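You operate a simulated robot arm through the tools that you are given. There is no shell and no other tool.

You run a simulated robot arm. Do the job below in one go: nothing can be reset, and whatever is moved stays where it is left.

## Task
Clamp the small carton, fold its side flaps, lay the green tape strip on the seam and roll it down.
Fine: green lever down to HOLD; roll the whole strip with the orange roller and put the roller back; the other strips stay. Set down upright: orange roller.

It is judged by the outcome, as a careful person would: the job done as asked, and still so three seconds after it is handed in. It fails if anything else is knocked over, pushed out of place, dropped, spilled or broken. Flat cloth is picked up by pressing the open fingertips on it (5 to 10 N) and closing them slowly along it; thin cloth reads only 2 to 8 mm in the jaws.

## Robot
A 7-joint arm with a two-finger parallel gripper, fixed in place. Base frame: the origin is at the foot of the arm, x ahead of it, y to its left, z up. Units: m, degrees, N and s.
Its first joint turns from -132.0 to 132.0 degrees. Payload 3.91 kg.
The TCP is the grasp point between the finger pads, 0.03 m short of the fingertips. In the tool frame z runs along the fingers and y along their closing line. Largest opening 0.11 m; finger width 0.02, thickness 0.01; the body of the gripper, 0.048 by 0.112 m, starts 0.055 m behind the TCP.
Orientation is that of the tool frame in the base frame, as a unit quaternion [x, y, z, w]. With the fingers straight down and closing along the base's y, the tool's x points along the base's -x, its y along +y and its z along -z.

## Interface
- The arm moves only by the tool step_arm. Its argument "moves" is a list of rows, each a list of 7 numbers: the turn, a rotation vector about the tool's x, y, z in units of 6 degrees (1.0 is 6 degrees), then the shift along the tool's x, y, z in units of 30 mm (1.0 is 30 mm), then the finger opening in cm, from 0 to 11. In form: [[ax, ay, az, tx, ty, tz, gripper], ...]. A call has 1 to 20 rows; each row shifts and turns the commanded pose from where the row before left it, along the tool's axes as they then stand. A call with a number of a shift or a turn outside -1 to 1 is refused whole. Each row takes 0.2 s and may step no farther than 0.05 m and 8.6 degrees from the row before; otherwise, or with a gripper value out of range, the whole call is refused. A pose out of reach is approached as far as the arm can. The call stops where the force on the tool passes 90 N (or 10 N more than at its start, if that is more) or the arm is blocked; 0.2 s more then pass. Each finger travels about 0.108 m/s and halts on what it meets, pressing with about 33 N; the grip force reading is that of the motor and also rises with nothing between the fingers. The clock runs only during rows and for 0.2 s after the last one: add rows that do not move to give the fingers time. It gives the time, the measured TCP pose, the force on the tool (base axes), the opening and the grip force at its end, in the units of the frame above (readings bear some noise), with the torque about the TCP (base axes, N m) and any sound that the robot's microphone picked up, and new pictures: "pictures" is both (left out), scene, wrist or none.
- Cameras (640 x 400 px; columns grow to the right, rows downward): "scene" is fixed at [0.0472, 0.6684, 1.5801]; the picture's right is [-0.08, 1.00, 0.00], its down [-0.78, -0.07, -0.62] and it looks along [-0.62, -0.05, 0.78] (base axes); focal length 214 px, centre (320, 200). "wrist" rides on the gripper at [0.072, 0.017, -0.103] in the tool frame; the picture's right is [-0.23, 0.97, 0.00], its down [-0.76, -0.18, -0.62] and it looks along [-0.61, -0.14, 0.78] (tool axes); focal length 222 px, centre (320, 200). There is no depth. A picture from a camera that has moved, and an enlarged one, comes with that camera's place and axes in the base frame and with its lens. The place of the scene camera against the robot may be out by one fixed shift of up to 0.025 m in any direction.
- zoom(camera, box): a new picture of the part [left, top, right, bottom] of that camera's present view, enlarged. It takes no simulated time.
- job_done(): hands the job in; it is judged then, once.

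Nothing tells you positions but the pictures and the camera data. Unless the task says otherwise, let go and move clear before handing in.

The tools are called after ">>>" by a JSON object that holds its "api" and its "payload". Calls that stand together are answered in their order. step_arm: Moves the arm, as the interface text tells. Its arguments: {"type":"object","properties":{"moves":{"type":"array"},"pictures":{"type":"string","enum":["both","scene","wrist","none"]}},"required":["moves"]} The other tools are called the same way: zoom (camera, box) takes an enlarged picture of a part of a camera's view; job_done () hands the job in.

At the start:

```text
clock: 0.0
tool_pos: [0.4098, 0.3146, 1.2198]
orientation: [0.0, 1.0, 0.0, 0.0]
ft_force: [0.3, -0.2, -0.3]
torque: [0.0, 0.01, -0.01]
grip_width: 0.1099
gripper_force: 0.1
```

scene: 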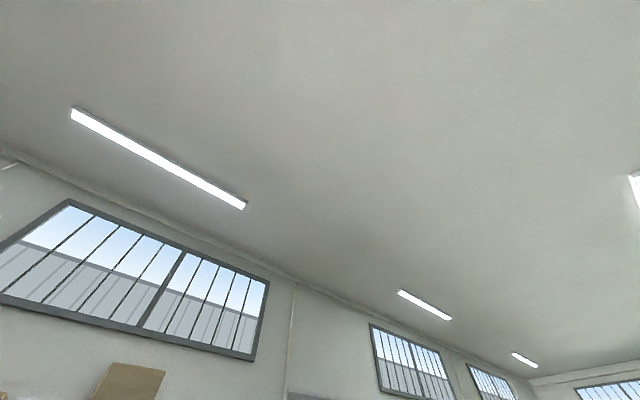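
wrist: 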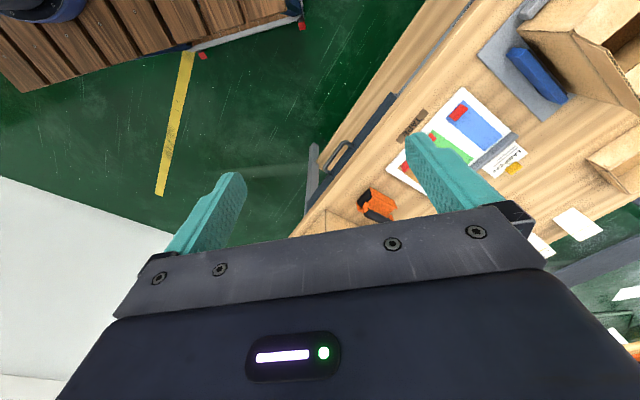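

The scene camera points at the ceiling, so it is no use for this job. The wrist camera shows a wooden bench to the right of its view, with an orange roller, strips on a card and cartons, so I'll zoom in on those first.

>>> {"api": "zoom", "payload": {"camera": "wrist", "box": [300, 0, 640, 212]}}

>>> {"api": "zoom", "payload": {"camera": "wrist", "box": [480, 100, 640, 400]}}

>>> {"api": "zoom", "payload": {"camera": "scene", "box": [0, 300, 640, 400]}}

```text
1.88 times, centred on (470, 106) of wrist
camera zoom: at [0.3395, 0.3309, 1.3236], right [0.23, 0.97, 0.0], down [0.76, -0.18, 0.62], along [0.61, -0.14, -0.78], focal length 418 px, centre (38, 377)
```

zoom: 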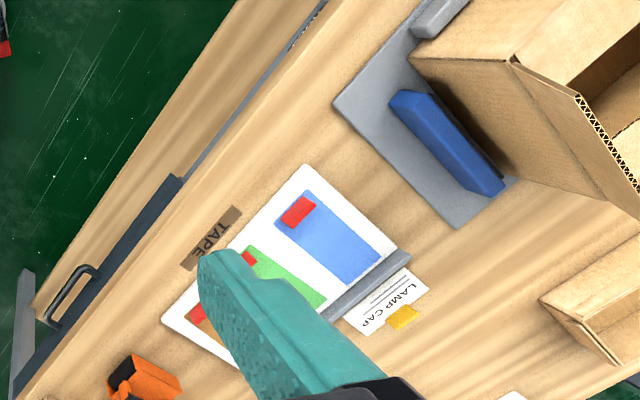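

```text
1.33 times, centred on (560, 250) of wrist
camera zoom: at [0.3395, 0.3309, 1.3236], right [0.23, 0.97, 0.0], down [0.76, -0.18, 0.62], along [0.61, -0.14, -0.78], focal length 296 px, centre (0, 133)
```

zoom: 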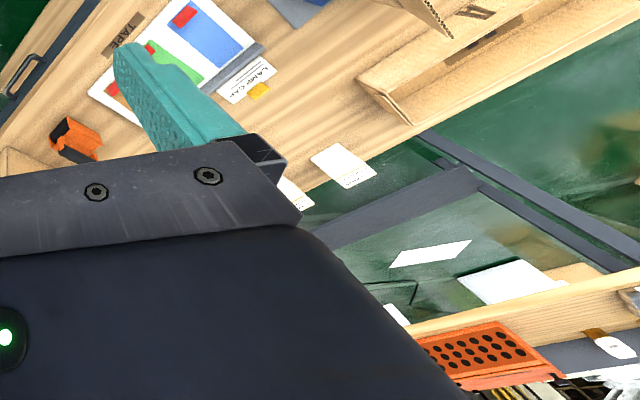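

```text
1.00 times, centred on (320, 350) of scene (not enlarged: the box is as wide or as high as the picture)
camera zoom: at [0.0472, 0.6684, 1.5801], right [-0.08, 1.0, 0.0], down [-0.78, -0.07, -0.62], along [-0.62, -0.05, 0.78], focal length 214 px, centre (320, 50)
```

zoom: 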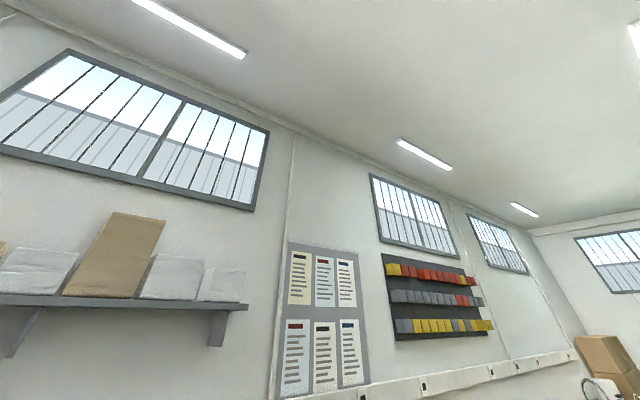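

I'll turn the gripper about 48° to the left so the wrist camera faces the bench squarely.

>>> {"api": "step_arm", "payload": {"moves": [[0, 0, -1, 0, 0.3, 0, 11], [0, 0, -1, 0, 0.3, 0, 11], [0, 0, -1, 0, 0.3, 0, 11], [0, 0, -1, 0, 0.3, 0, 11], [0, 0, -1, 0, 0.3, 0, 11], [0, 0, -1, 0, 0.3, 0, 11], [0, 0, -1, 0, 0.3, 0, 11], [0, 0, -1, 0, 0.3, 0, 11]], "pictures": "wrist"}}

```text
clock: 1.8
tool_pos: [0.3862, 0.3807, 1.2204]
orientation: [-0.407, 0.914, 0.0, 0.0]
ft_force: [0.2, -0.9, -0.2]
torque: [-0.03, 0.0, -0.01]
grip_width: 0.1102
gripper_force: 0.1
camera wrist: at [0.3261, 0.3367, 1.3229], right [-0.57, 0.82, 0.0], down [0.64, 0.45, 0.62], along [0.51, 0.36, -0.78], focal length 222 px, centre (320, 200)
```

wrist: 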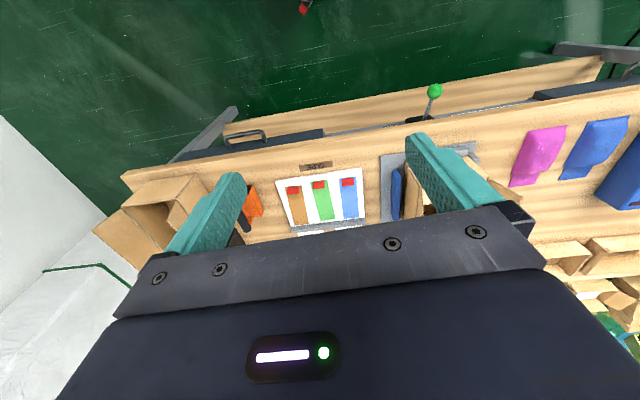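

>>> {"api": "zoom", "payload": {"camera": "wrist", "box": [220, 60, 480, 240]}}

>>> {"api": "zoom", "payload": {"camera": "wrist", "box": [440, 40, 640, 340]}}

>>> {"api": "zoom", "payload": {"camera": "wrist", "box": [80, 100, 280, 280]}}

```text
2.22 times, centred on (350, 150) of wrist
camera zoom: at [0.3261, 0.3367, 1.3229], right [-0.57, 0.82, 0.0], down [0.64, 0.45, 0.62], along [0.51, 0.36, -0.78], focal length 494 px, centre (253, 311)
```

zoom: 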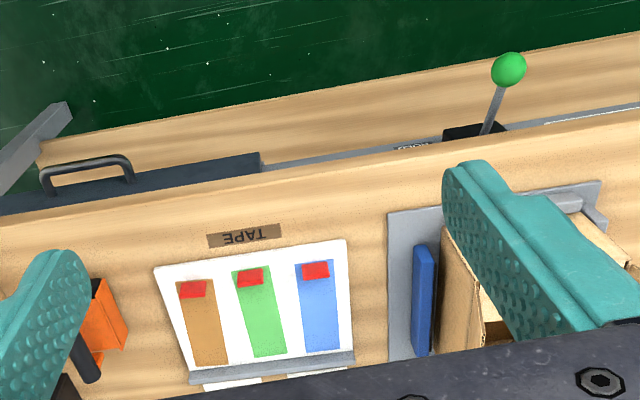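

```text
1.33 times, centred on (540, 190) of wrist
camera zoom: at [0.3261, 0.3367, 1.3229], right [-0.57, 0.82, 0.0], down [0.64, 0.45, 0.62], along [0.51, 0.36, -0.78], focal length 296 px, centre (27, 213)
```

zoom: 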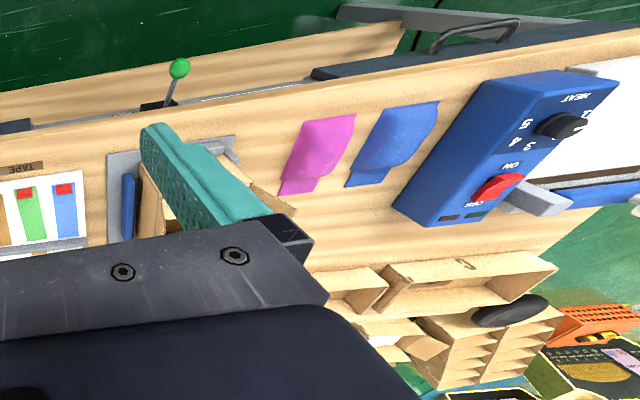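

```text
2.22 times, centred on (180, 190) of wrist
camera zoom: at [0.3261, 0.3367, 1.3229], right [-0.57, 0.82, 0.0], down [0.64, 0.45, 0.62], along [0.51, 0.36, -0.78], focal length 494 px, centre (631, 222)
```

zoom: 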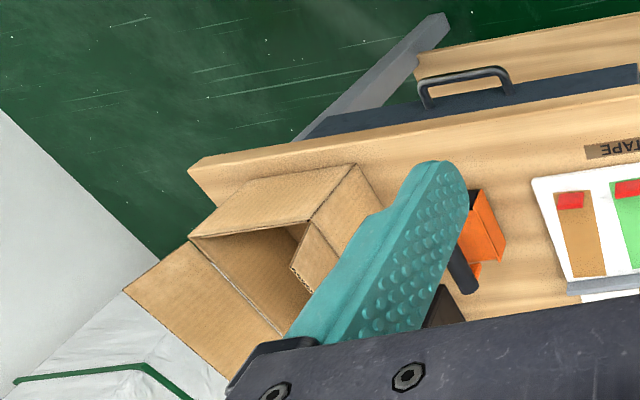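

The bench front edge runs at about 45° to the base axes. The green-ball lever is on the bench front, the strip card is in the middle and the clamp fixture is to its right in this view. I'll move forward to see more and get parallax.

>>> {"api": "step_arm", "payload": {"moves": [[0, 0, 0.5, -1, 0, 0, 11], [0, 0, 0, -1, 0, 0, 11], [0, 0, 0, -1, 0, 0, 11], [0, 0, 0, -1, 0, 0, 11], [0, 0, 0, -1, 0, 0, 11]], "pictures": "wrist"}}

```text
clock: 3.0
tool_pos: [0.4893, 0.4881, 1.2202]
orientation: [-0.383, 0.924, 0.0, 0.0]
ft_force: [-0.5, -0.3, 0.3]
torque: [0.0, 0.0, 0.0]
grip_width: 0.1101
gripper_force: 0.1
camera wrist: at [0.4285, 0.4473, 1.3237], right [-0.53, 0.85, 0.0], down [0.66, 0.41, 0.62], along [0.53, 0.33, -0.78], focal length 222 px, centre (320, 200)
```

wrist: 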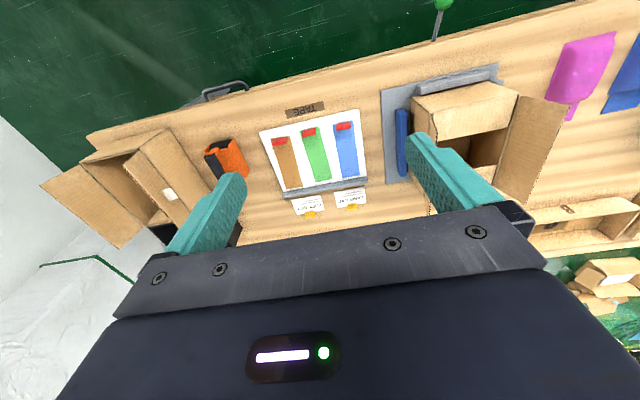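

>>> {"api": "zoom", "payload": {"camera": "wrist", "box": [370, 0, 640, 230]}}

>>> {"api": "zoom", "payload": {"camera": "wrist", "box": [30, 60, 270, 260]}}

>>> {"api": "zoom", "payload": {"camera": "wrist", "box": [190, 80, 400, 230]}}

```text
1.74 times, centred on (505, 115) of wrist
camera zoom: at [0.4285, 0.4473, 1.3237], right [-0.53, 0.85, 0.0], down [0.66, 0.41, 0.62], along [0.53, 0.33, -0.78], focal length 386 px, centre (-2, 348)
```

zoom: 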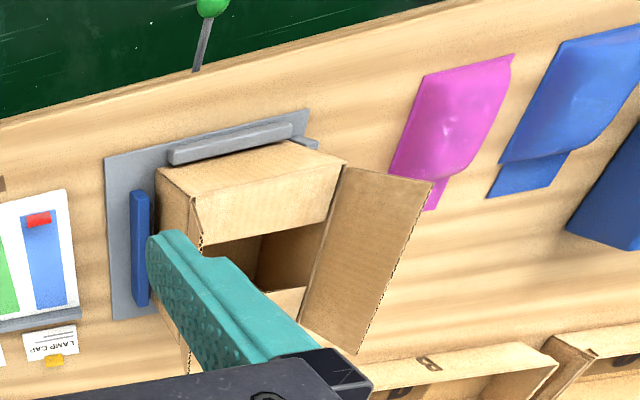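

```text
2.00 times, centred on (150, 160) of wrist
camera zoom: at [0.4285, 0.4473, 1.3237], right [-0.53, 0.85, 0.0], down [0.66, 0.41, 0.62], along [0.53, 0.33, -0.78], focal length 444 px, centre (660, 280)
```

zoom: 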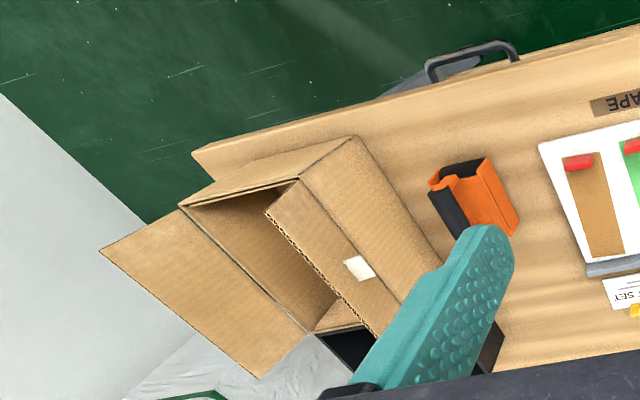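

```text
2.67 times, centred on (295, 155) of wrist
camera zoom: at [0.4285, 0.4473, 1.3237], right [-0.53, 0.85, 0.0], down [0.66, 0.41, 0.62], along [0.53, 0.33, -0.78], focal length 592 px, centre (387, 320)
```

zoom: 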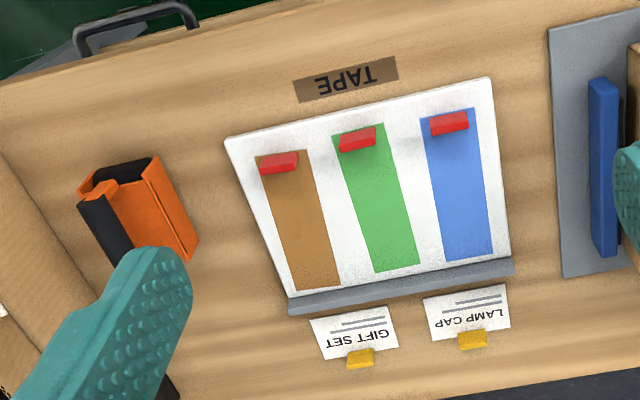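

Two cartons are visible, one in the grey fixture with the blue jaw (robot's left) and one standing at robot's right. I'll move left to look over the fixture.

>>> {"api": "step_arm", "payload": {"moves": [[0, 0, 0, -0.3, 1, -0.1, 11], [0, 0, 0, -0.3, 1, -0.1, 11], [0, 0, 0, -0.3, 1, -0.1, 11], [0, 0, 0, -0.3, 1, -0.1, 11], [0, 0, 0, -0.3, 1, -0.1, 11], [0, 0, 0, -0.3, 1, -0.1, 11], [0, 0, 0, -0.3, 1, -0.1, 11], [0, 0, 0, -0.3, 1, -0.1, 11]], "pictures": "wrist"}}

>>> {"api": "zoom", "payload": {"camera": "wrist", "box": [200, 0, 470, 230]}}

```text
clock: 4.8
tool_pos: [0.3708, 0.7062, 1.2436]
orientation: [-0.383, 0.924, 0.0, 0.0]
ft_force: [-0.1, -1.1, 0.3]
torque: [0.04, 0.06, -0.03]
grip_width: 0.1102
gripper_force: 0.1
camera wrist: at [0.3097, 0.6669, 1.3483], right [-0.53, 0.85, 0.0], down [0.66, 0.41, 0.62], along [0.53, 0.33, -0.78], focal length 222 px, centre (320, 200)
```

wrist: 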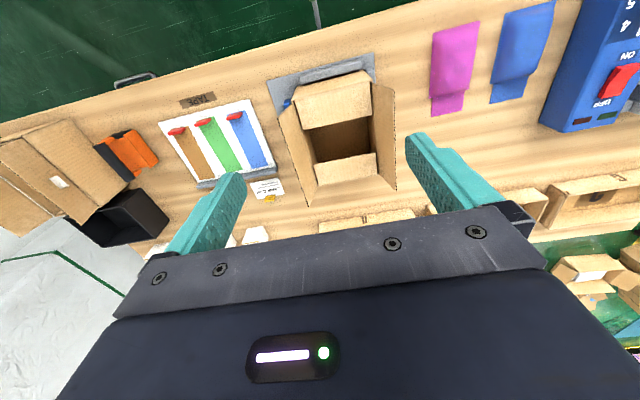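

```text
1.74 times, centred on (335, 115) of wrist
camera zoom: at [0.3097, 0.6669, 1.3483], right [-0.53, 0.85, 0.0], down [0.66, 0.41, 0.62], along [0.53, 0.33, -0.78], focal length 386 px, centre (294, 348)
```

zoom: 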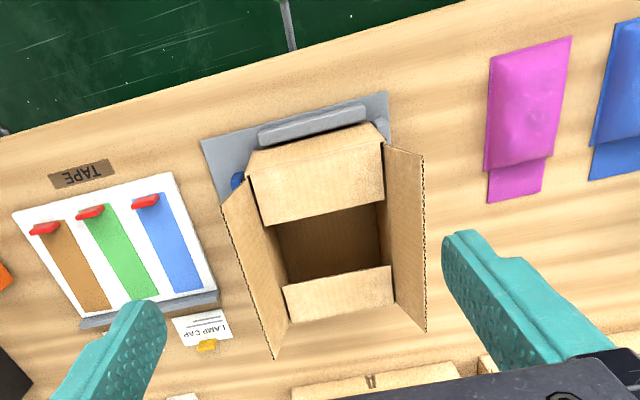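

The carton in the fixture has its near and far inner flaps folded in and its two side flaps standing open, so the seam will run away from the robot. Next I'll back off and lower to inspect the green lever on the bench front.

>>> {"api": "step_arm", "payload": {"moves": [[0, 0, 0, 0.58, 0.1, 0.9, 11], [0, 0, 0, 0.58, 0.1, 0.9, 11], [0, 0, 0, 0.58, 0.1, 0.9, 11], [0, 0, 0, 0.58, 0.1, 0.9, 11], [0, 0, 0, 0.58, 0.1, 0.9, 11], [0, 0, 0, 0.58, 0.1, 0.9, 11], [0, 0, 0, 0.58, 0.1, 0.9, 11], [0, 0, 0, 0.58, 0.1, 0.9, 11]], "pictures": "wrist"}}

>>> {"api": "zoom", "payload": {"camera": "wrist", "box": [200, 40, 460, 220]}}

```text
clock: 6.6
tool_pos: [0.2564, 0.6259, 1.0285]
orientation: [-0.383, 0.924, 0.0, 0.0]
ft_force: [-0.4, -0.2, 0.4]
torque: [0.01, 0.01, -0.01]
grip_width: 0.1098
gripper_force: 0.0
camera wrist: at [0.194, 0.5861, 1.1315], right [-0.53, 0.85, 0.0], down [0.66, 0.41, 0.62], along [0.53, 0.33, -0.78], focal length 222 px, centre (320, 200)
```

wrist: 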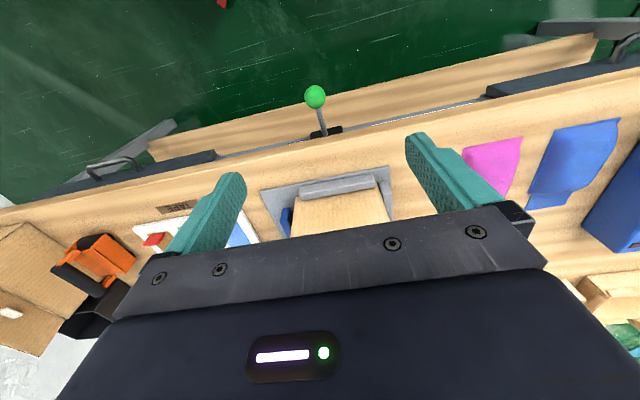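

```text
2.22 times, centred on (330, 130) of wrist
camera zoom: at [0.194, 0.5861, 1.1315], right [-0.53, 0.85, 0.0], down [0.66, 0.41, 0.62], along [0.53, 0.33, -0.78], focal length 494 px, centre (298, 356)
```

zoom: 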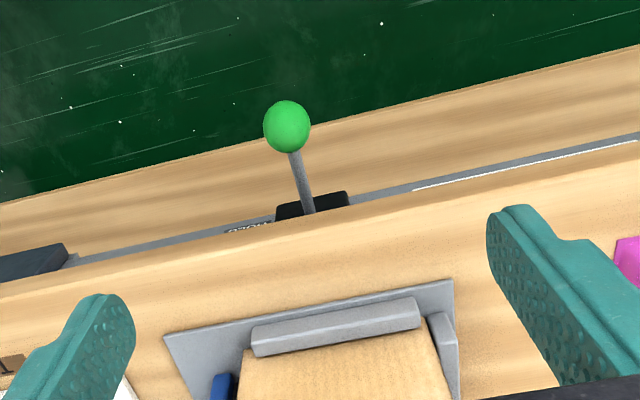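

I'll pitch the gripper up so the wrist camera can see the bench front face, the lever and its labels.

>>> {"api": "step_arm", "payload": {"moves": [[0, -1, 0, 0.45, 0, 0.25, 11], [0, -1, 0, 0.45, 0, 0.25, 11], [0, -1, 0, 0.45, 0, 0.25, 11], [0, -1, 0, 0.45, 0, 0.25, 11], [0, -1, 0, 0.45, 0, 0.25, 11], [0, -1, 0, 0.45, 0, 0.25, 11], [0, -1, 0, 0.45, 0, 0.25, 11]], "pictures": "wrist"}}

>>> {"api": "zoom", "payload": {"camera": "wrist", "box": [200, 20, 460, 210]}}

```text
clock: 8.2
tool_pos: [0.2046, 0.5746, 0.9509]
orientation: [-0.357, 0.862, 0.137, 0.331]
ft_force: [0.4, -0.1, -0.1]
torque: [0.01, 0.05, 0.02]
grip_width: 0.1102
gripper_force: 0.1
camera wrist: at [0.1077, 0.4994, 0.9791], right [-0.57, 0.81, 0.15], down [0.23, -0.02, 0.97], along [0.79, 0.59, -0.17], focal length 222 px, centre (320, 200)
```

wrist: 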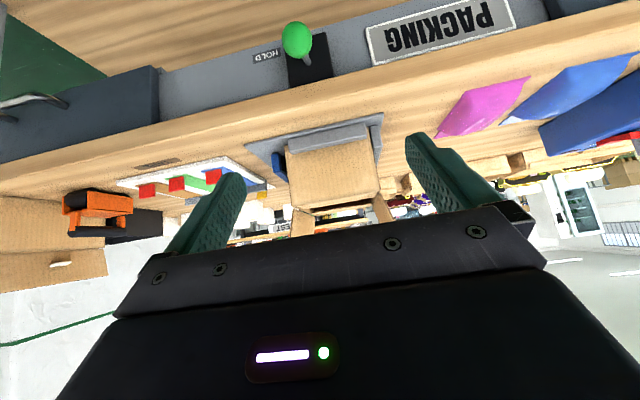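

```text
2.11 times, centred on (330, 115) of wrist
camera zoom: at [0.1077, 0.4994, 0.9791], right [-0.57, 0.81, 0.15], down [0.23, -0.02, 0.97], along [0.79, 0.59, -0.17], focal length 468 px, centre (299, 379)
```

zoom: 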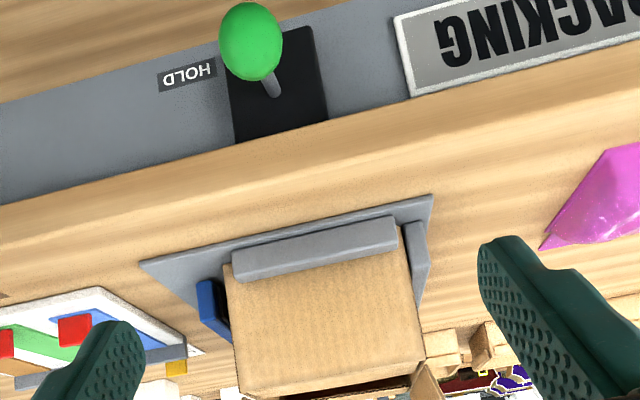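

The lever's ball is at about bench-forward F=0.642, left L=0.249 and z=0.76. It points slightly up, and the HOLD mark sits below it at z≈0.71. I'll return to vertical above the ball with the fingers nearly closed.

>>> {"api": "step_arm", "payload": {"moves": [[0, 1, 0, -0.317, -0.06, 0.378, 1.4], [0, 1, 0, -0.317, -0.06, 0.378, 1.4], [0, 1, 0, -0.317, -0.06, 0.378, 1.4], [0, 1, 0, -0.317, -0.06, 0.378, 1.4], [0, 1, 0, -0.317, -0.06, 0.378, 1.4], [0, 1, 0, -0.317, -0.06, 0.378, 1.4], [0, 1, 0, -0.317, -0.06, 0.378, 1.4]], "pictures": "wrist"}}

```text
clock: 9.8
tool_pos: [0.2788, 0.6307, 0.9068]
orientation: [-0.383, 0.924, 0.001, 0.0]
ft_force: [-0.9, 0.0, -0.1]
torque: [0.01, -0.03, 0.0]
grip_width: 0.0141
gripper_force: 0.0
camera wrist: at [0.2164, 0.5912, 1.0099], right [-0.53, 0.85, 0.0], down [0.66, 0.41, 0.62], along [0.53, 0.33, -0.78], focal length 222 px, centre (320, 200)
```

wrist: 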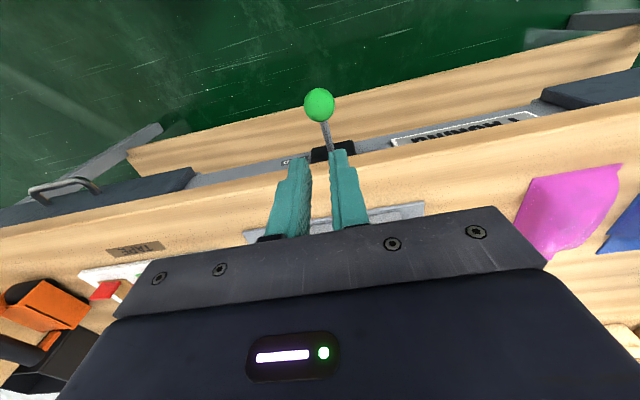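

The fingers are centred over the green ball. I'll lower and press it down gently.

>>> {"api": "step_arm", "payload": {"moves": [[0, 0, 0, 0, 0, 1, 1.4], [0, 0, 0, 0, 0, 1, 1.4], [0, 0, 0, 0, 0, 0.8, 1.4], [0, 0, 0, 0, 0, 0.3, 1.4], [0, 0, 0, 0, 0, 0.3, 1.4], [0, 0, 0, 0, 0, 0.3, 1.4]], "pictures": "wrist"}}

```text
clock: 11.2
tool_pos: [0.2793, 0.6305, 0.7955]
orientation: [-0.383, 0.924, 0.0, 0.0]
ft_force: [-0.5, -0.7, 0.2]
torque: [-0.02, -0.01, 0.01]
grip_width: 0.014
gripper_force: 0.1
camera wrist: at [0.2172, 0.5906, 0.8987], right [-0.53, 0.85, 0.0], down [0.66, 0.41, 0.62], along [0.53, 0.33, -0.78], focal length 222 px, centre (320, 200)
```

wrist: 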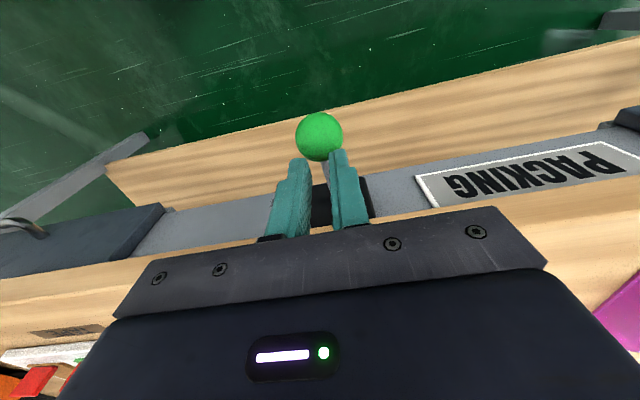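

>>> {"api": "zoom", "payload": {"camera": "wrist", "box": [260, 90, 400, 220]}}

```text
3.08 times, centred on (330, 155) of wrist
camera zoom: at [0.2172, 0.5906, 0.8987], right [-0.53, 0.85, 0.0], down [0.66, 0.41, 0.62], along [0.53, 0.33, -0.78], focal length 684 px, centre (289, 338)
```

zoom: 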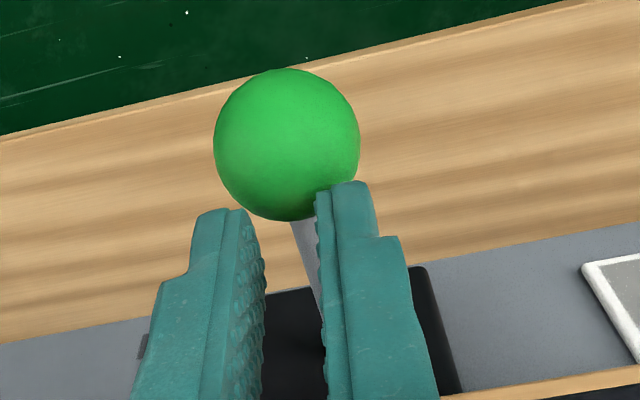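

The ball centre is about 10 mm nearer to me than the fingers (F≈0.633, z≈0.749). I'll shift back slightly and then press down.

>>> {"api": "step_arm", "payload": {"moves": [[0, 0, 0, 0, 0, -0.3, 1.4], [0, 0, 0, 0.3, 0, 0, 1.4], [0, 0, 0, 0, 0, 0.3, 1.4], [0, 0, 0, 0, 0, 0.3, 1.4], [0, 0, 0, 0, 0, 0.2, 1.4]], "pictures": "wrist"}}

>>> {"api": "zoom", "payload": {"camera": "wrist", "box": [230, 60, 430, 220]}}

```text
clock: 12.4
tool_pos: [0.2718, 0.6232, 0.7801]
orientation: [-0.383, 0.924, 0.0, 0.0]
ft_force: [-0.1, 0.2, 1.1]
torque: [-0.03, 0.03, 0.0]
grip_width: 0.0137
gripper_force: 0.1
camera wrist: at [0.2102, 0.5845, 0.8841], right [-0.53, 0.85, 0.0], down [0.66, 0.41, 0.62], along [0.53, 0.33, -0.78], focal length 222 px, centre (320, 200)
```

wrist: 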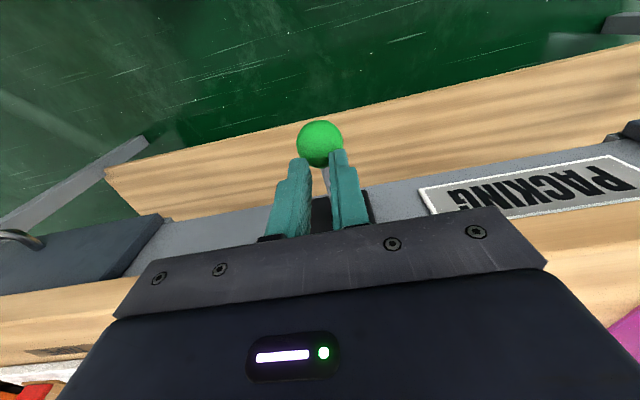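

```text
2.50 times, centred on (330, 140) of wrist
camera zoom: at [0.2102, 0.5845, 0.8841], right [-0.53, 0.85, 0.0], down [0.66, 0.41, 0.62], along [0.53, 0.33, -0.78], focal length 555 px, centre (295, 350)
```

zoom: 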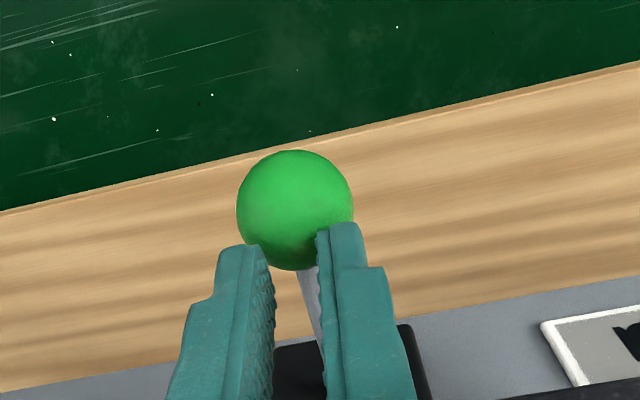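

Contact is light and the lever is moving with the fingers. I'll keep pressing down.

>>> {"api": "step_arm", "payload": {"moves": [[0, 0, 0, 0, 0, 0.3, 1.4], [0, 0, 0, 0, 0, 0.3, 1.4], [0, 0, 0, 0, 0, 0.3, 1.4], [0, 0, 0, 0, 0, 0.3, 1.4]], "pictures": "wrist"}}

>>> {"api": "zoom", "payload": {"camera": "wrist", "box": [230, 60, 430, 220]}}

```text
clock: 13.4
tool_pos: [0.2718, 0.6235, 0.744]
orientation: [-0.383, 0.924, 0.0, 0.0]
ft_force: [-0.6, -0.1, -0.5]
torque: [0.0, 0.0, 0.01]
grip_width: 0.0141
gripper_force: 0.0
camera wrist: at [0.2097, 0.5839, 0.8481], right [-0.53, 0.85, 0.0], down [0.66, 0.41, 0.62], along [0.53, 0.33, -0.78], focal length 222 px, centre (320, 200)
```

wrist: 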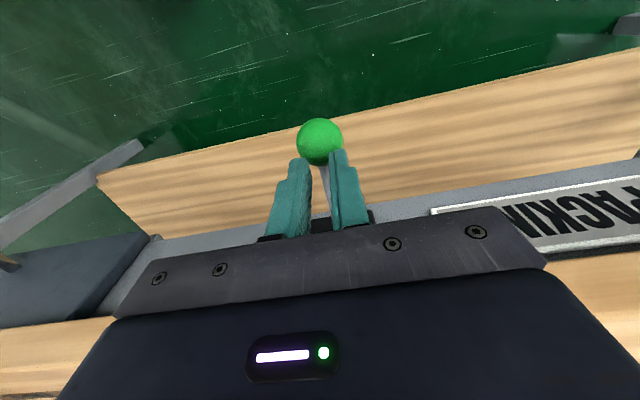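

```text
2.50 times, centred on (330, 140) of wrist
camera zoom: at [0.2097, 0.5839, 0.8481], right [-0.53, 0.85, 0.0], down [0.66, 0.41, 0.62], along [0.53, 0.33, -0.78], focal length 555 px, centre (295, 350)
```

zoom: 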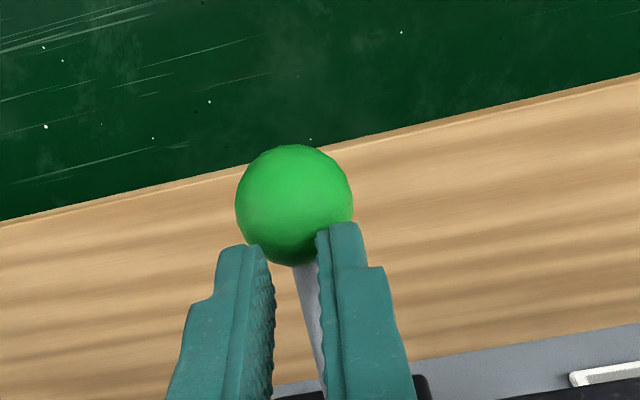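

>>> {"api": "step_arm", "payload": {"moves": [[0, 0, 0, 0, 0, 0.3, 1.4], [0, 0, 0, 0, 0, 0.3, 1.4], [0, 0, 0, 0, 0, 0.2, 1.4]], "pictures": "wrist"}}

>>> {"api": "zoom", "payload": {"camera": "wrist", "box": [230, 60, 430, 220]}}

```text
clock: 14.2
tool_pos: [0.2723, 0.6236, 0.7203]
orientation: [-0.383, 0.924, 0.001, -0.001]
ft_force: [-1.4, -0.4, -0.5]
torque: [0.05, -0.01, 0.02]
grip_width: 0.0141
gripper_force: 0.1
camera wrist: at [0.2101, 0.5838, 0.8239], right [-0.53, 0.85, 0.0], down [0.66, 0.41, 0.62], along [0.53, 0.33, -0.78], focal length 222 px, centre (320, 200)
```

wrist: 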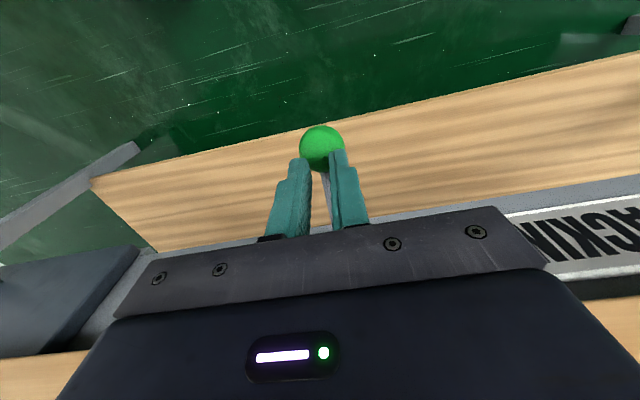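

```text
2.50 times, centred on (330, 140) of wrist
camera zoom: at [0.2101, 0.5838, 0.8239], right [-0.53, 0.85, 0.0], down [0.66, 0.41, 0.62], along [0.53, 0.33, -0.78], focal length 555 px, centre (295, 350)
```

zoom: 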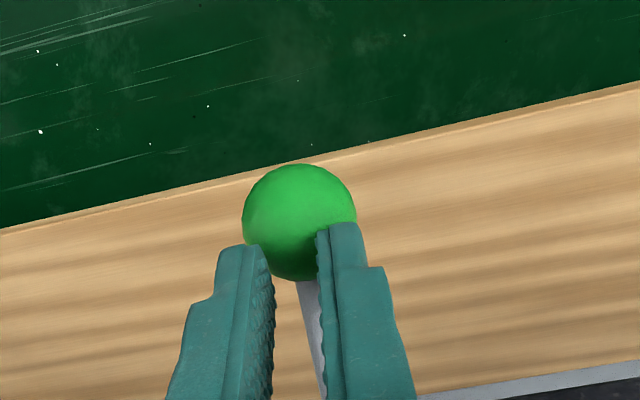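

>>> {"api": "step_arm", "payload": {"moves": [[0, 0, 0, -0.05, 0, 0.3, 1.4], [0, 0, 0, -0.05, 0, 0.3, 1.4], [0, 0, 0, -0.05, 0, 0.2, 1.4]], "pictures": "wrist"}}

>>> {"api": "zoom", "payload": {"camera": "wrist", "box": [230, 60, 430, 220]}}

```text
clock: 15.1
tool_pos: [0.2768, 0.6292, 0.7065]
orientation: [-0.383, 0.924, 0.005, 0.004]
ft_force: [1.7, 0.5, 7.6]
torque: [-0.03, 0.17, -0.03]
grip_width: 0.0
gripper_force: 39.0
stopped in row 3: the force on the tool passed its limit at 94 N (the readings are from after the stop); the commanded pose is now the measured one
camera wrist: at [0.2143, 0.5901, 0.8097], right [-0.53, 0.85, 0.01], down [0.66, 0.41, 0.63], along [0.53, 0.34, -0.78], focal length 222 px, centre (320, 200)
```

wrist: 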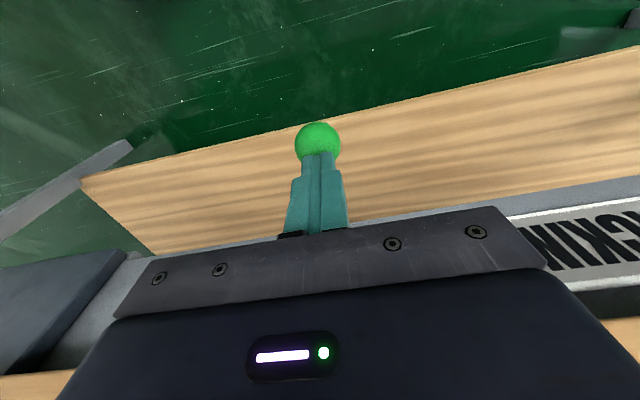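

```text
2.50 times, centred on (330, 140) of wrist
camera zoom: at [0.2143, 0.5901, 0.8097], right [-0.53, 0.85, 0.01], down [0.66, 0.41, 0.63], along [0.53, 0.34, -0.78], focal length 555 px, centre (295, 350)
```

zoom: 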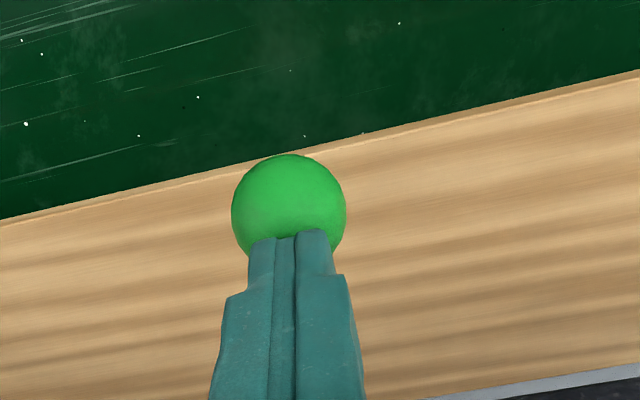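

The lever hit its hard stop. I'll back off upward and check that it stays and that the blue jaw has closed on the carton.

>>> {"api": "step_arm", "payload": {"moves": [[0, 0, 0, 0, 0, -0.5, 1], [0, 0, 0, 0.1, 0, -1, 1], [0, 0, 0, 0.1, 0, -1, 1], [0, 0, 0, 0, 0, -1, 1], [0, 0, 0, 0, 0, -1, 1], [0, 0, 0, 0, 0, -1, 1], [0, 0, 0, 0, 0, -1, 1], [0, 0, 0, 0, 0, -1, 1], [0, 0, 0, 0, 0, -1, 4], [0, 0, 0, 0, 0, -1, 8], [0, 0, 0, 0, 0, -1, 11]], "pictures": "wrist"}}

>>> {"api": "zoom", "payload": {"camera": "wrist", "box": [200, 40, 460, 220]}}

```text
clock: 17.5
tool_pos: [0.2701, 0.623, 1.0166]
orientation: [-0.384, 0.923, 0.002, 0.0]
ft_force: [-0.4, 0.3, -1.6]
torque: [-0.02, 0.02, 0.0]
grip_width: 0.1102
gripper_force: 0.0
camera wrist: at [0.2079, 0.5835, 1.119], right [-0.53, 0.85, 0.0], down [0.66, 0.41, 0.63], along [0.53, 0.33, -0.78], focal length 222 px, centre (320, 200)
```

wrist: 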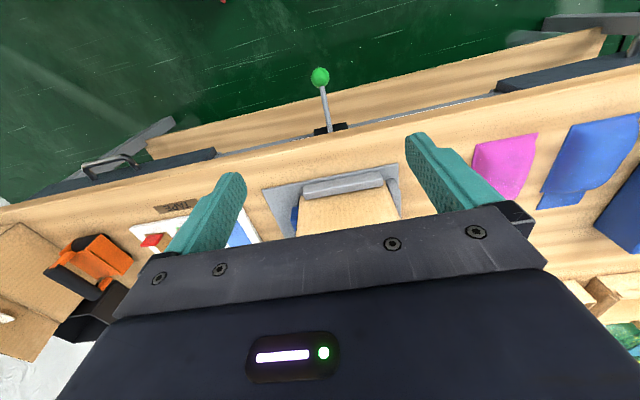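

```text
2.22 times, centred on (330, 130) of wrist
camera zoom: at [0.2079, 0.5835, 1.119], right [-0.53, 0.85, 0.0], down [0.66, 0.41, 0.63], along [0.53, 0.33, -0.78], focal length 494 px, centre (298, 356)
```

zoom: 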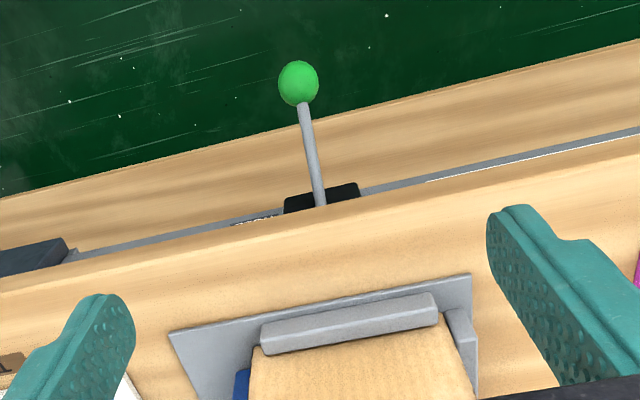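

The lever now points down and stays there. I'll move above the carton to confirm the clamp and measure the carton and flaps.

>>> {"api": "step_arm", "payload": {"moves": [[0, 0, 0, -0.8, 0, -1, 11], [0, 0, 0, -0.8, 0, -1, 11], [0, 0, 0, -0.8, 0, -1, 11], [0, 0, 0, -0.8, 0, -1, 11], [0, 0, 0, -0.8, 0, -1, 11]], "pictures": "wrist"}}

>>> {"api": "zoom", "payload": {"camera": "wrist", "box": [230, 20, 460, 220]}}

```text
clock: 18.7
tool_pos: [0.3554, 0.7075, 1.1674]
orientation: [-0.384, 0.923, 0.002, 0.003]
ft_force: [-0.7, -0.1, 0.3]
torque: [0.0, 0.0, -0.01]
grip_width: 0.1099
gripper_force: 0.0
camera wrist: at [0.294, 0.668, 1.2703], right [-0.53, 0.85, 0.0], down [0.66, 0.41, 0.63], along [0.53, 0.33, -0.78], focal length 222 px, centre (320, 200)
```

wrist: 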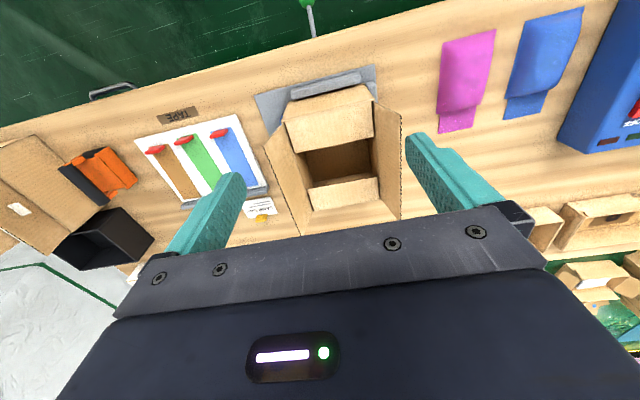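

```text
2.00 times, centred on (345, 120) of wrist
camera zoom: at [0.294, 0.668, 1.2703], right [-0.53, 0.85, 0.0], down [0.66, 0.41, 0.63], along [0.53, 0.33, -0.78], focal length 444 px, centre (270, 360)
```

zoom: 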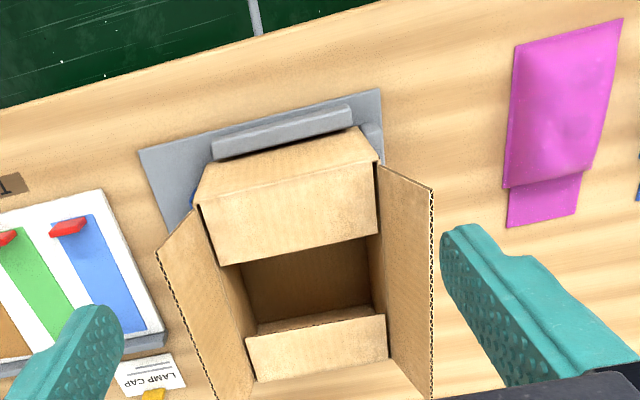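

The blue jaw is against the carton, whose top rim is at z≈0.92 and spans F 0.79–0.98, L 0.18–0.32. Its side flaps stand up with edges at about z=0.995. I'll go outside the left flap with closed fingers to fold it in.

>>> {"api": "step_arm", "payload": {"moves": [[0, 0, 0, -0.79, 0.92, 0.3, 6], [0, 0, 0, -0.79, 0.92, 0.3, 3], [0, 0, 0, -0.79, 0.92, 0.3, 0.5], [0, 0, 0, -0.79, 0.92, 0.3, 0], [0, 0, 0, -0.79, 0.92, 0.3, 0], [0, 0, 0, 0, 0, 0.8, 0], [0, 0, 0, 0, 0, 0.8, 0]], "pictures": "wrist"}}

>>> {"api": "zoom", "payload": {"camera": "wrist", "box": [100, 0, 420, 250]}}

```text
clock: 20.3
tool_pos: [0.3405, 0.8902, 1.0744]
orientation: [-0.383, 0.924, 0.002, 0.002]
ft_force: [-0.5, -1.2, 0.3]
torque: [-0.02, -0.01, 0.02]
grip_width: 0.0
gripper_force: 33.0
camera wrist: at [0.2789, 0.8501, 1.178], right [-0.53, 0.85, 0.0], down [0.66, 0.41, 0.63], along [0.53, 0.33, -0.78], focal length 222 px, centre (320, 200)
```

wrist: 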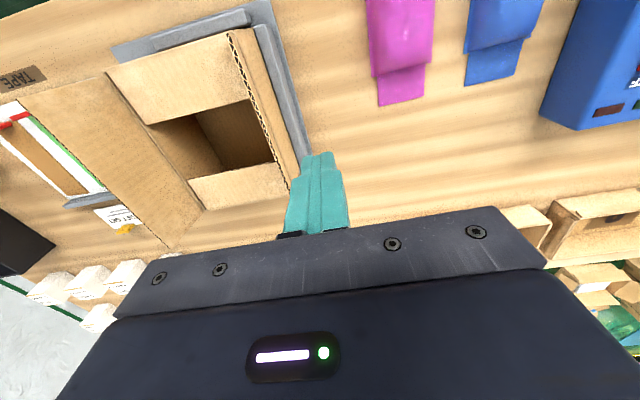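

```text
1.60 times, centred on (260, 125) of wrist
camera zoom: at [0.2789, 0.8501, 1.178], right [-0.53, 0.85, 0.0], down [0.66, 0.41, 0.63], along [0.53, 0.33, -0.78], focal length 355 px, centre (416, 320)
```

zoom: 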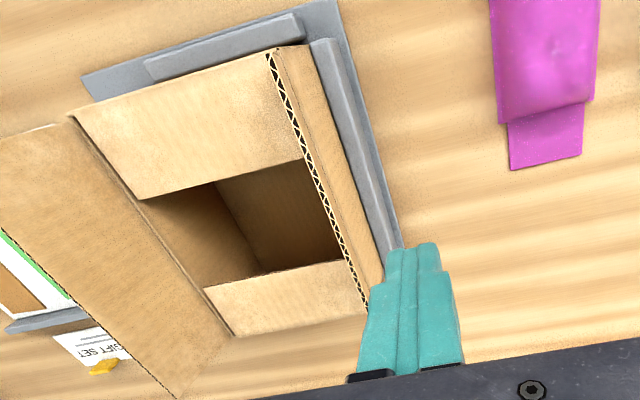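

The closed fingers are just outside the left flap. I'll go down beside it and sweep inward.

>>> {"api": "step_arm", "payload": {"moves": [[0, 0, 0, 0, 0, 0.95, 0], [0, 0, 0, 0, 0, 0.95, 0], [0, 0, 0, 0, 0, 0.9, 0], [0, 0, 0, 0, -0.7, 0, 0], [0, 0, 0, 0, -0.7, 0, 0], [0, 0, 0, 0, -0.6, 0, 0], [0, 0, 0, 0, -0.6, 0, 0], [0, 0, 0, 0, -0.6, 0, 0]], "pictures": "wrist"}}

>>> {"api": "zoom", "payload": {"camera": "wrist", "box": [100, 0, 420, 250]}}

```text
clock: 22.1
tool_pos: [0.4101, 0.8226, 0.9909]
orientation: [-0.384, 0.923, 0.003, 0.002]
ft_force: [-1.0, 0.9, -0.2]
torque: [-0.04, 0.0, -0.05]
grip_width: 0.0002
gripper_force: 33.3
camera wrist: at [0.3479, 0.7828, 1.0936], right [-0.53, 0.85, 0.0], down [0.66, 0.41, 0.63], along [0.53, 0.33, -0.78], focal length 222 px, centre (320, 200)
```

wrist: 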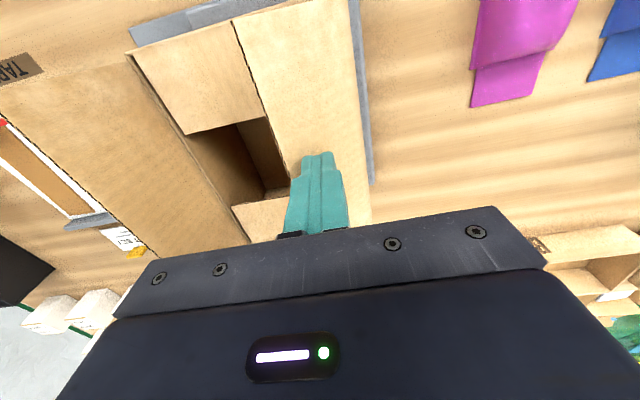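

```text
1.60 times, centred on (260, 125) of wrist
camera zoom: at [0.3479, 0.7828, 1.0936], right [-0.53, 0.85, 0.0], down [0.66, 0.41, 0.63], along [0.53, 0.33, -0.78], focal length 355 px, centre (416, 320)
```

zoom: 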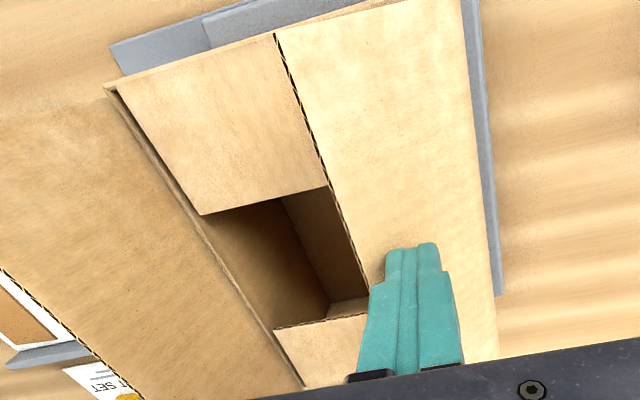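

The left flap is folding in easily. I'll follow it down flat.

>>> {"api": "step_arm", "payload": {"moves": [[0, 0, 0, 0, -0.4, 0.3, 0], [0, 0, 0, 0, -0.1, 0.4, 0], [0, 0, 0, 0, 0, 0.4, 0], [0, 0, 0, 0, 0, 0.3, 0]], "pictures": "wrist"}}

>>> {"api": "zoom", "payload": {"camera": "wrist", "box": [100, 0, 420, 250]}}

```text
clock: 23.1
tool_pos: [0.4199, 0.8131, 0.9529]
orientation: [-0.383, 0.924, 0.004, 0.003]
ft_force: [-0.3, -6.1, 26.4]
torque: [-0.26, 0.08, 0.03]
grip_width: 0.0001
gripper_force: 33.2
camera wrist: at [0.3581, 0.7717, 1.0552], right [-0.53, 0.85, 0.01], down [0.66, 0.41, 0.63], along [0.53, 0.34, -0.78], focal length 222 px, centre (320, 200)
```

wrist: 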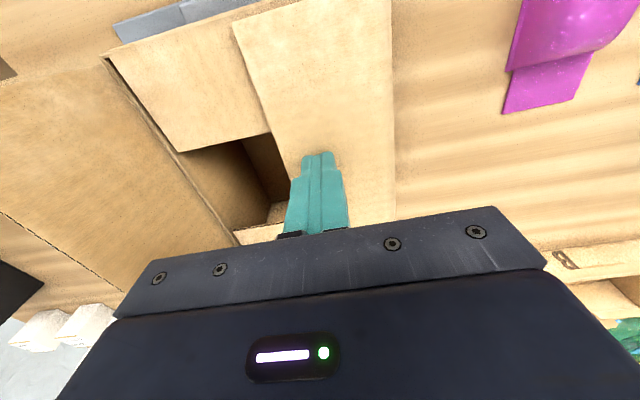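

```text
1.60 times, centred on (260, 125) of wrist
camera zoom: at [0.3581, 0.7717, 1.0552], right [-0.53, 0.85, 0.01], down [0.66, 0.41, 0.63], along [0.53, 0.34, -0.78], focal length 355 px, centre (416, 320)
```

zoom: 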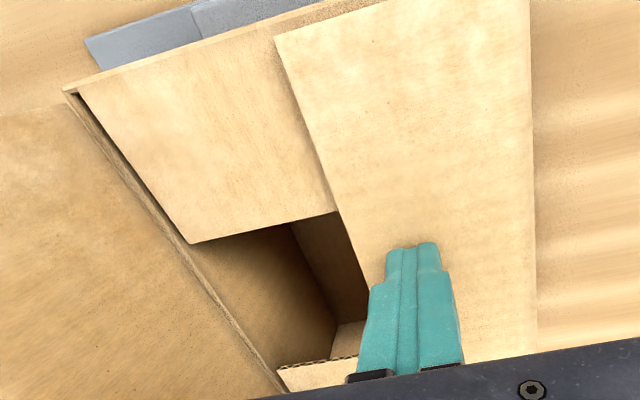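

The flap bottomed out flat at z≈0.923. I'll lift off and see whether it stays down.

>>> {"api": "step_arm", "payload": {"moves": [[0, 0, 0, 0, 0, -0.5, 0], [0, 0, 0, 0, 0, -1, 0], [0, 0, 0, 0, 0, -1, 0], [0, 0, 0, 0, 0, -1, 0], [0, 0, 0, 0.5, 0, -0.5, 0]], "pictures": "wrist"}}

>>> {"api": "zoom", "payload": {"camera": "wrist", "box": [100, 0, 420, 250]}}

```text
clock: 24.3
tool_pos: [0.4091, 0.7997, 1.0678]
orientation: [-0.384, 0.923, 0.002, 0.002]
ft_force: [0.4, -0.4, -1.0]
torque: [-0.05, 0.03, 0.01]
grip_width: 0.0003
gripper_force: 32.6
camera wrist: at [0.3473, 0.7605, 1.1714], right [-0.53, 0.85, 0.0], down [0.66, 0.41, 0.63], along [0.53, 0.33, -0.78], focal length 222 px, centre (320, 200)
```

wrist: 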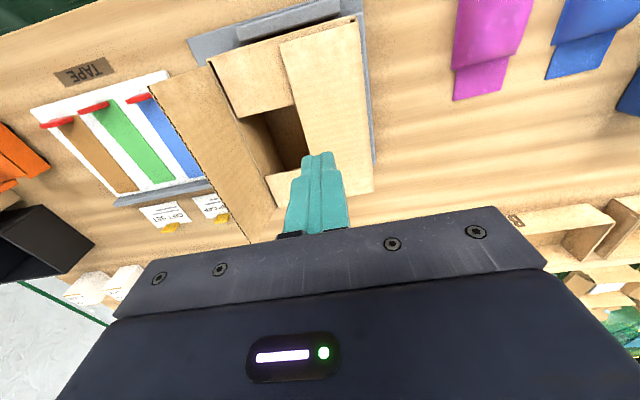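

```text
1.60 times, centred on (260, 125) of wrist
camera zoom: at [0.3473, 0.7605, 1.1714], right [-0.53, 0.85, 0.0], down [0.66, 0.41, 0.63], along [0.53, 0.33, -0.78], focal length 355 px, centre (416, 320)
```

zoom: 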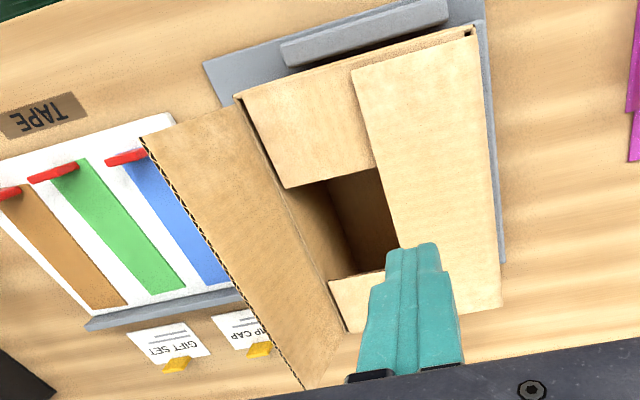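

The left flap stays flat, and the seam should run at L≈0.252 from F 0.788 to 0.978. Next I'll go round to the outside of the right flap.

>>> {"api": "step_arm", "payload": {"moves": [[0, 0, 0, 0, 0, -1, 0], [0, 0, 0, -0.09, -0.87, 0, 0], [0, 0, 0, -0.09, -0.87, 0, 0], [0, 0, 0, -0.09, -0.87, 0, 0], [0, 0, 0, -0.09, -0.87, 0, 0], [0, 0, 0, -0.09, -0.87, 0, 0], [0, 0, 0, -0.09, -0.87, 0, 0]], "pictures": "wrist"}}

>>> {"api": "zoom", "payload": {"camera": "wrist", "box": [200, 0, 520, 250]}}

```text
clock: 25.9
tool_pos: [0.5333, 0.7011, 1.0974]
orientation: [-0.384, 0.923, 0.003, 0.001]
ft_force: [-1.1, 0.3, 0.7]
torque: [0.01, -0.04, 0.02]
grip_width: 0.0
gripper_force: 33.7
camera wrist: at [0.4702, 0.661, 1.2012], right [-0.53, 0.85, 0.0], down [0.66, 0.41, 0.63], along [0.53, 0.33, -0.78], focal length 222 px, centre (320, 200)
```

wrist: 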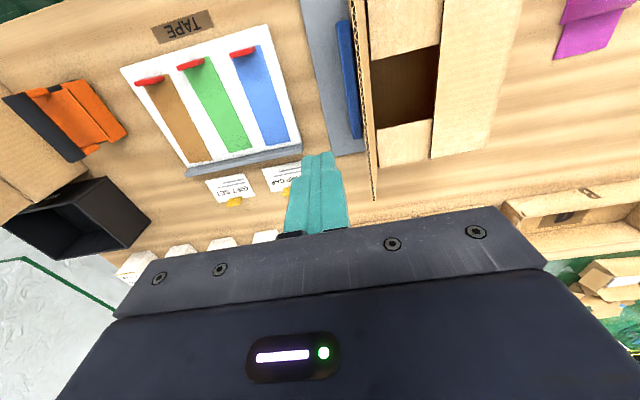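

```text
1.60 times, centred on (360, 125) of wrist
camera zoom: at [0.4702, 0.661, 1.2012], right [-0.53, 0.85, 0.0], down [0.66, 0.41, 0.63], along [0.53, 0.33, -0.78], focal length 355 px, centre (256, 320)
```

zoom: 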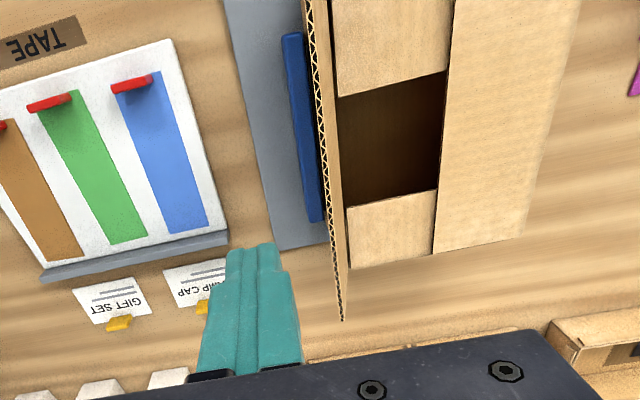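

>>> {"api": "step_arm", "payload": {"moves": [[0, 0, 0, 0, 0, 0.9, 0], [0, 0, 0, 0, 0, 0.9, 0], [0, 0, 0, 0, 0, 0.9, 0], [0, 0, 0, 0, 0, 0.85, 0], [0, 0, 0, 0, 0.6, 0, 0], [0, 0, 0, 0, 0.6, 0, 0], [0, 0, 0, 0, 0.6, 0, 0], [0, 0, 0, 0, 0.6, 0, 0], [0, 0, 0, 0, 0.6, 0, 0]], "pictures": "wrist"}}

>>> {"api": "zoom", "payload": {"camera": "wrist", "box": [200, 0, 520, 250]}}

```text
clock: 27.9
tool_pos: [0.4689, 0.7667, 0.9912]
orientation: [-0.384, 0.923, 0.002, 0.002]
ft_force: [-0.4, -0.3, 0.2]
torque: [-0.03, 0.0, 0.03]
grip_width: 0.0
gripper_force: 32.9
camera wrist: at [0.4063, 0.7256, 1.0951], right [-0.53, 0.85, 0.0], down [0.66, 0.41, 0.63], along [0.53, 0.33, -0.78], focal length 222 px, centre (320, 200)
```

wrist: 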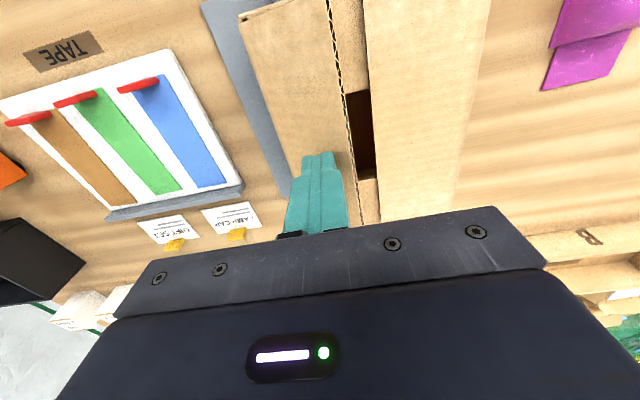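

```text
1.60 times, centred on (360, 125) of wrist
camera zoom: at [0.4063, 0.7256, 1.0951], right [-0.53, 0.85, 0.0], down [0.66, 0.41, 0.63], along [0.53, 0.33, -0.78], focal length 355 px, centre (256, 320)
```

zoom: 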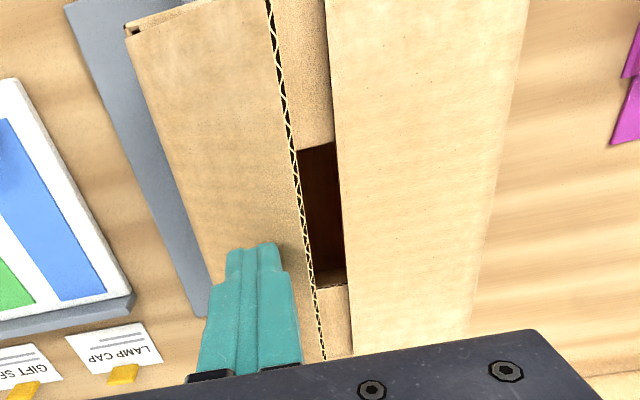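

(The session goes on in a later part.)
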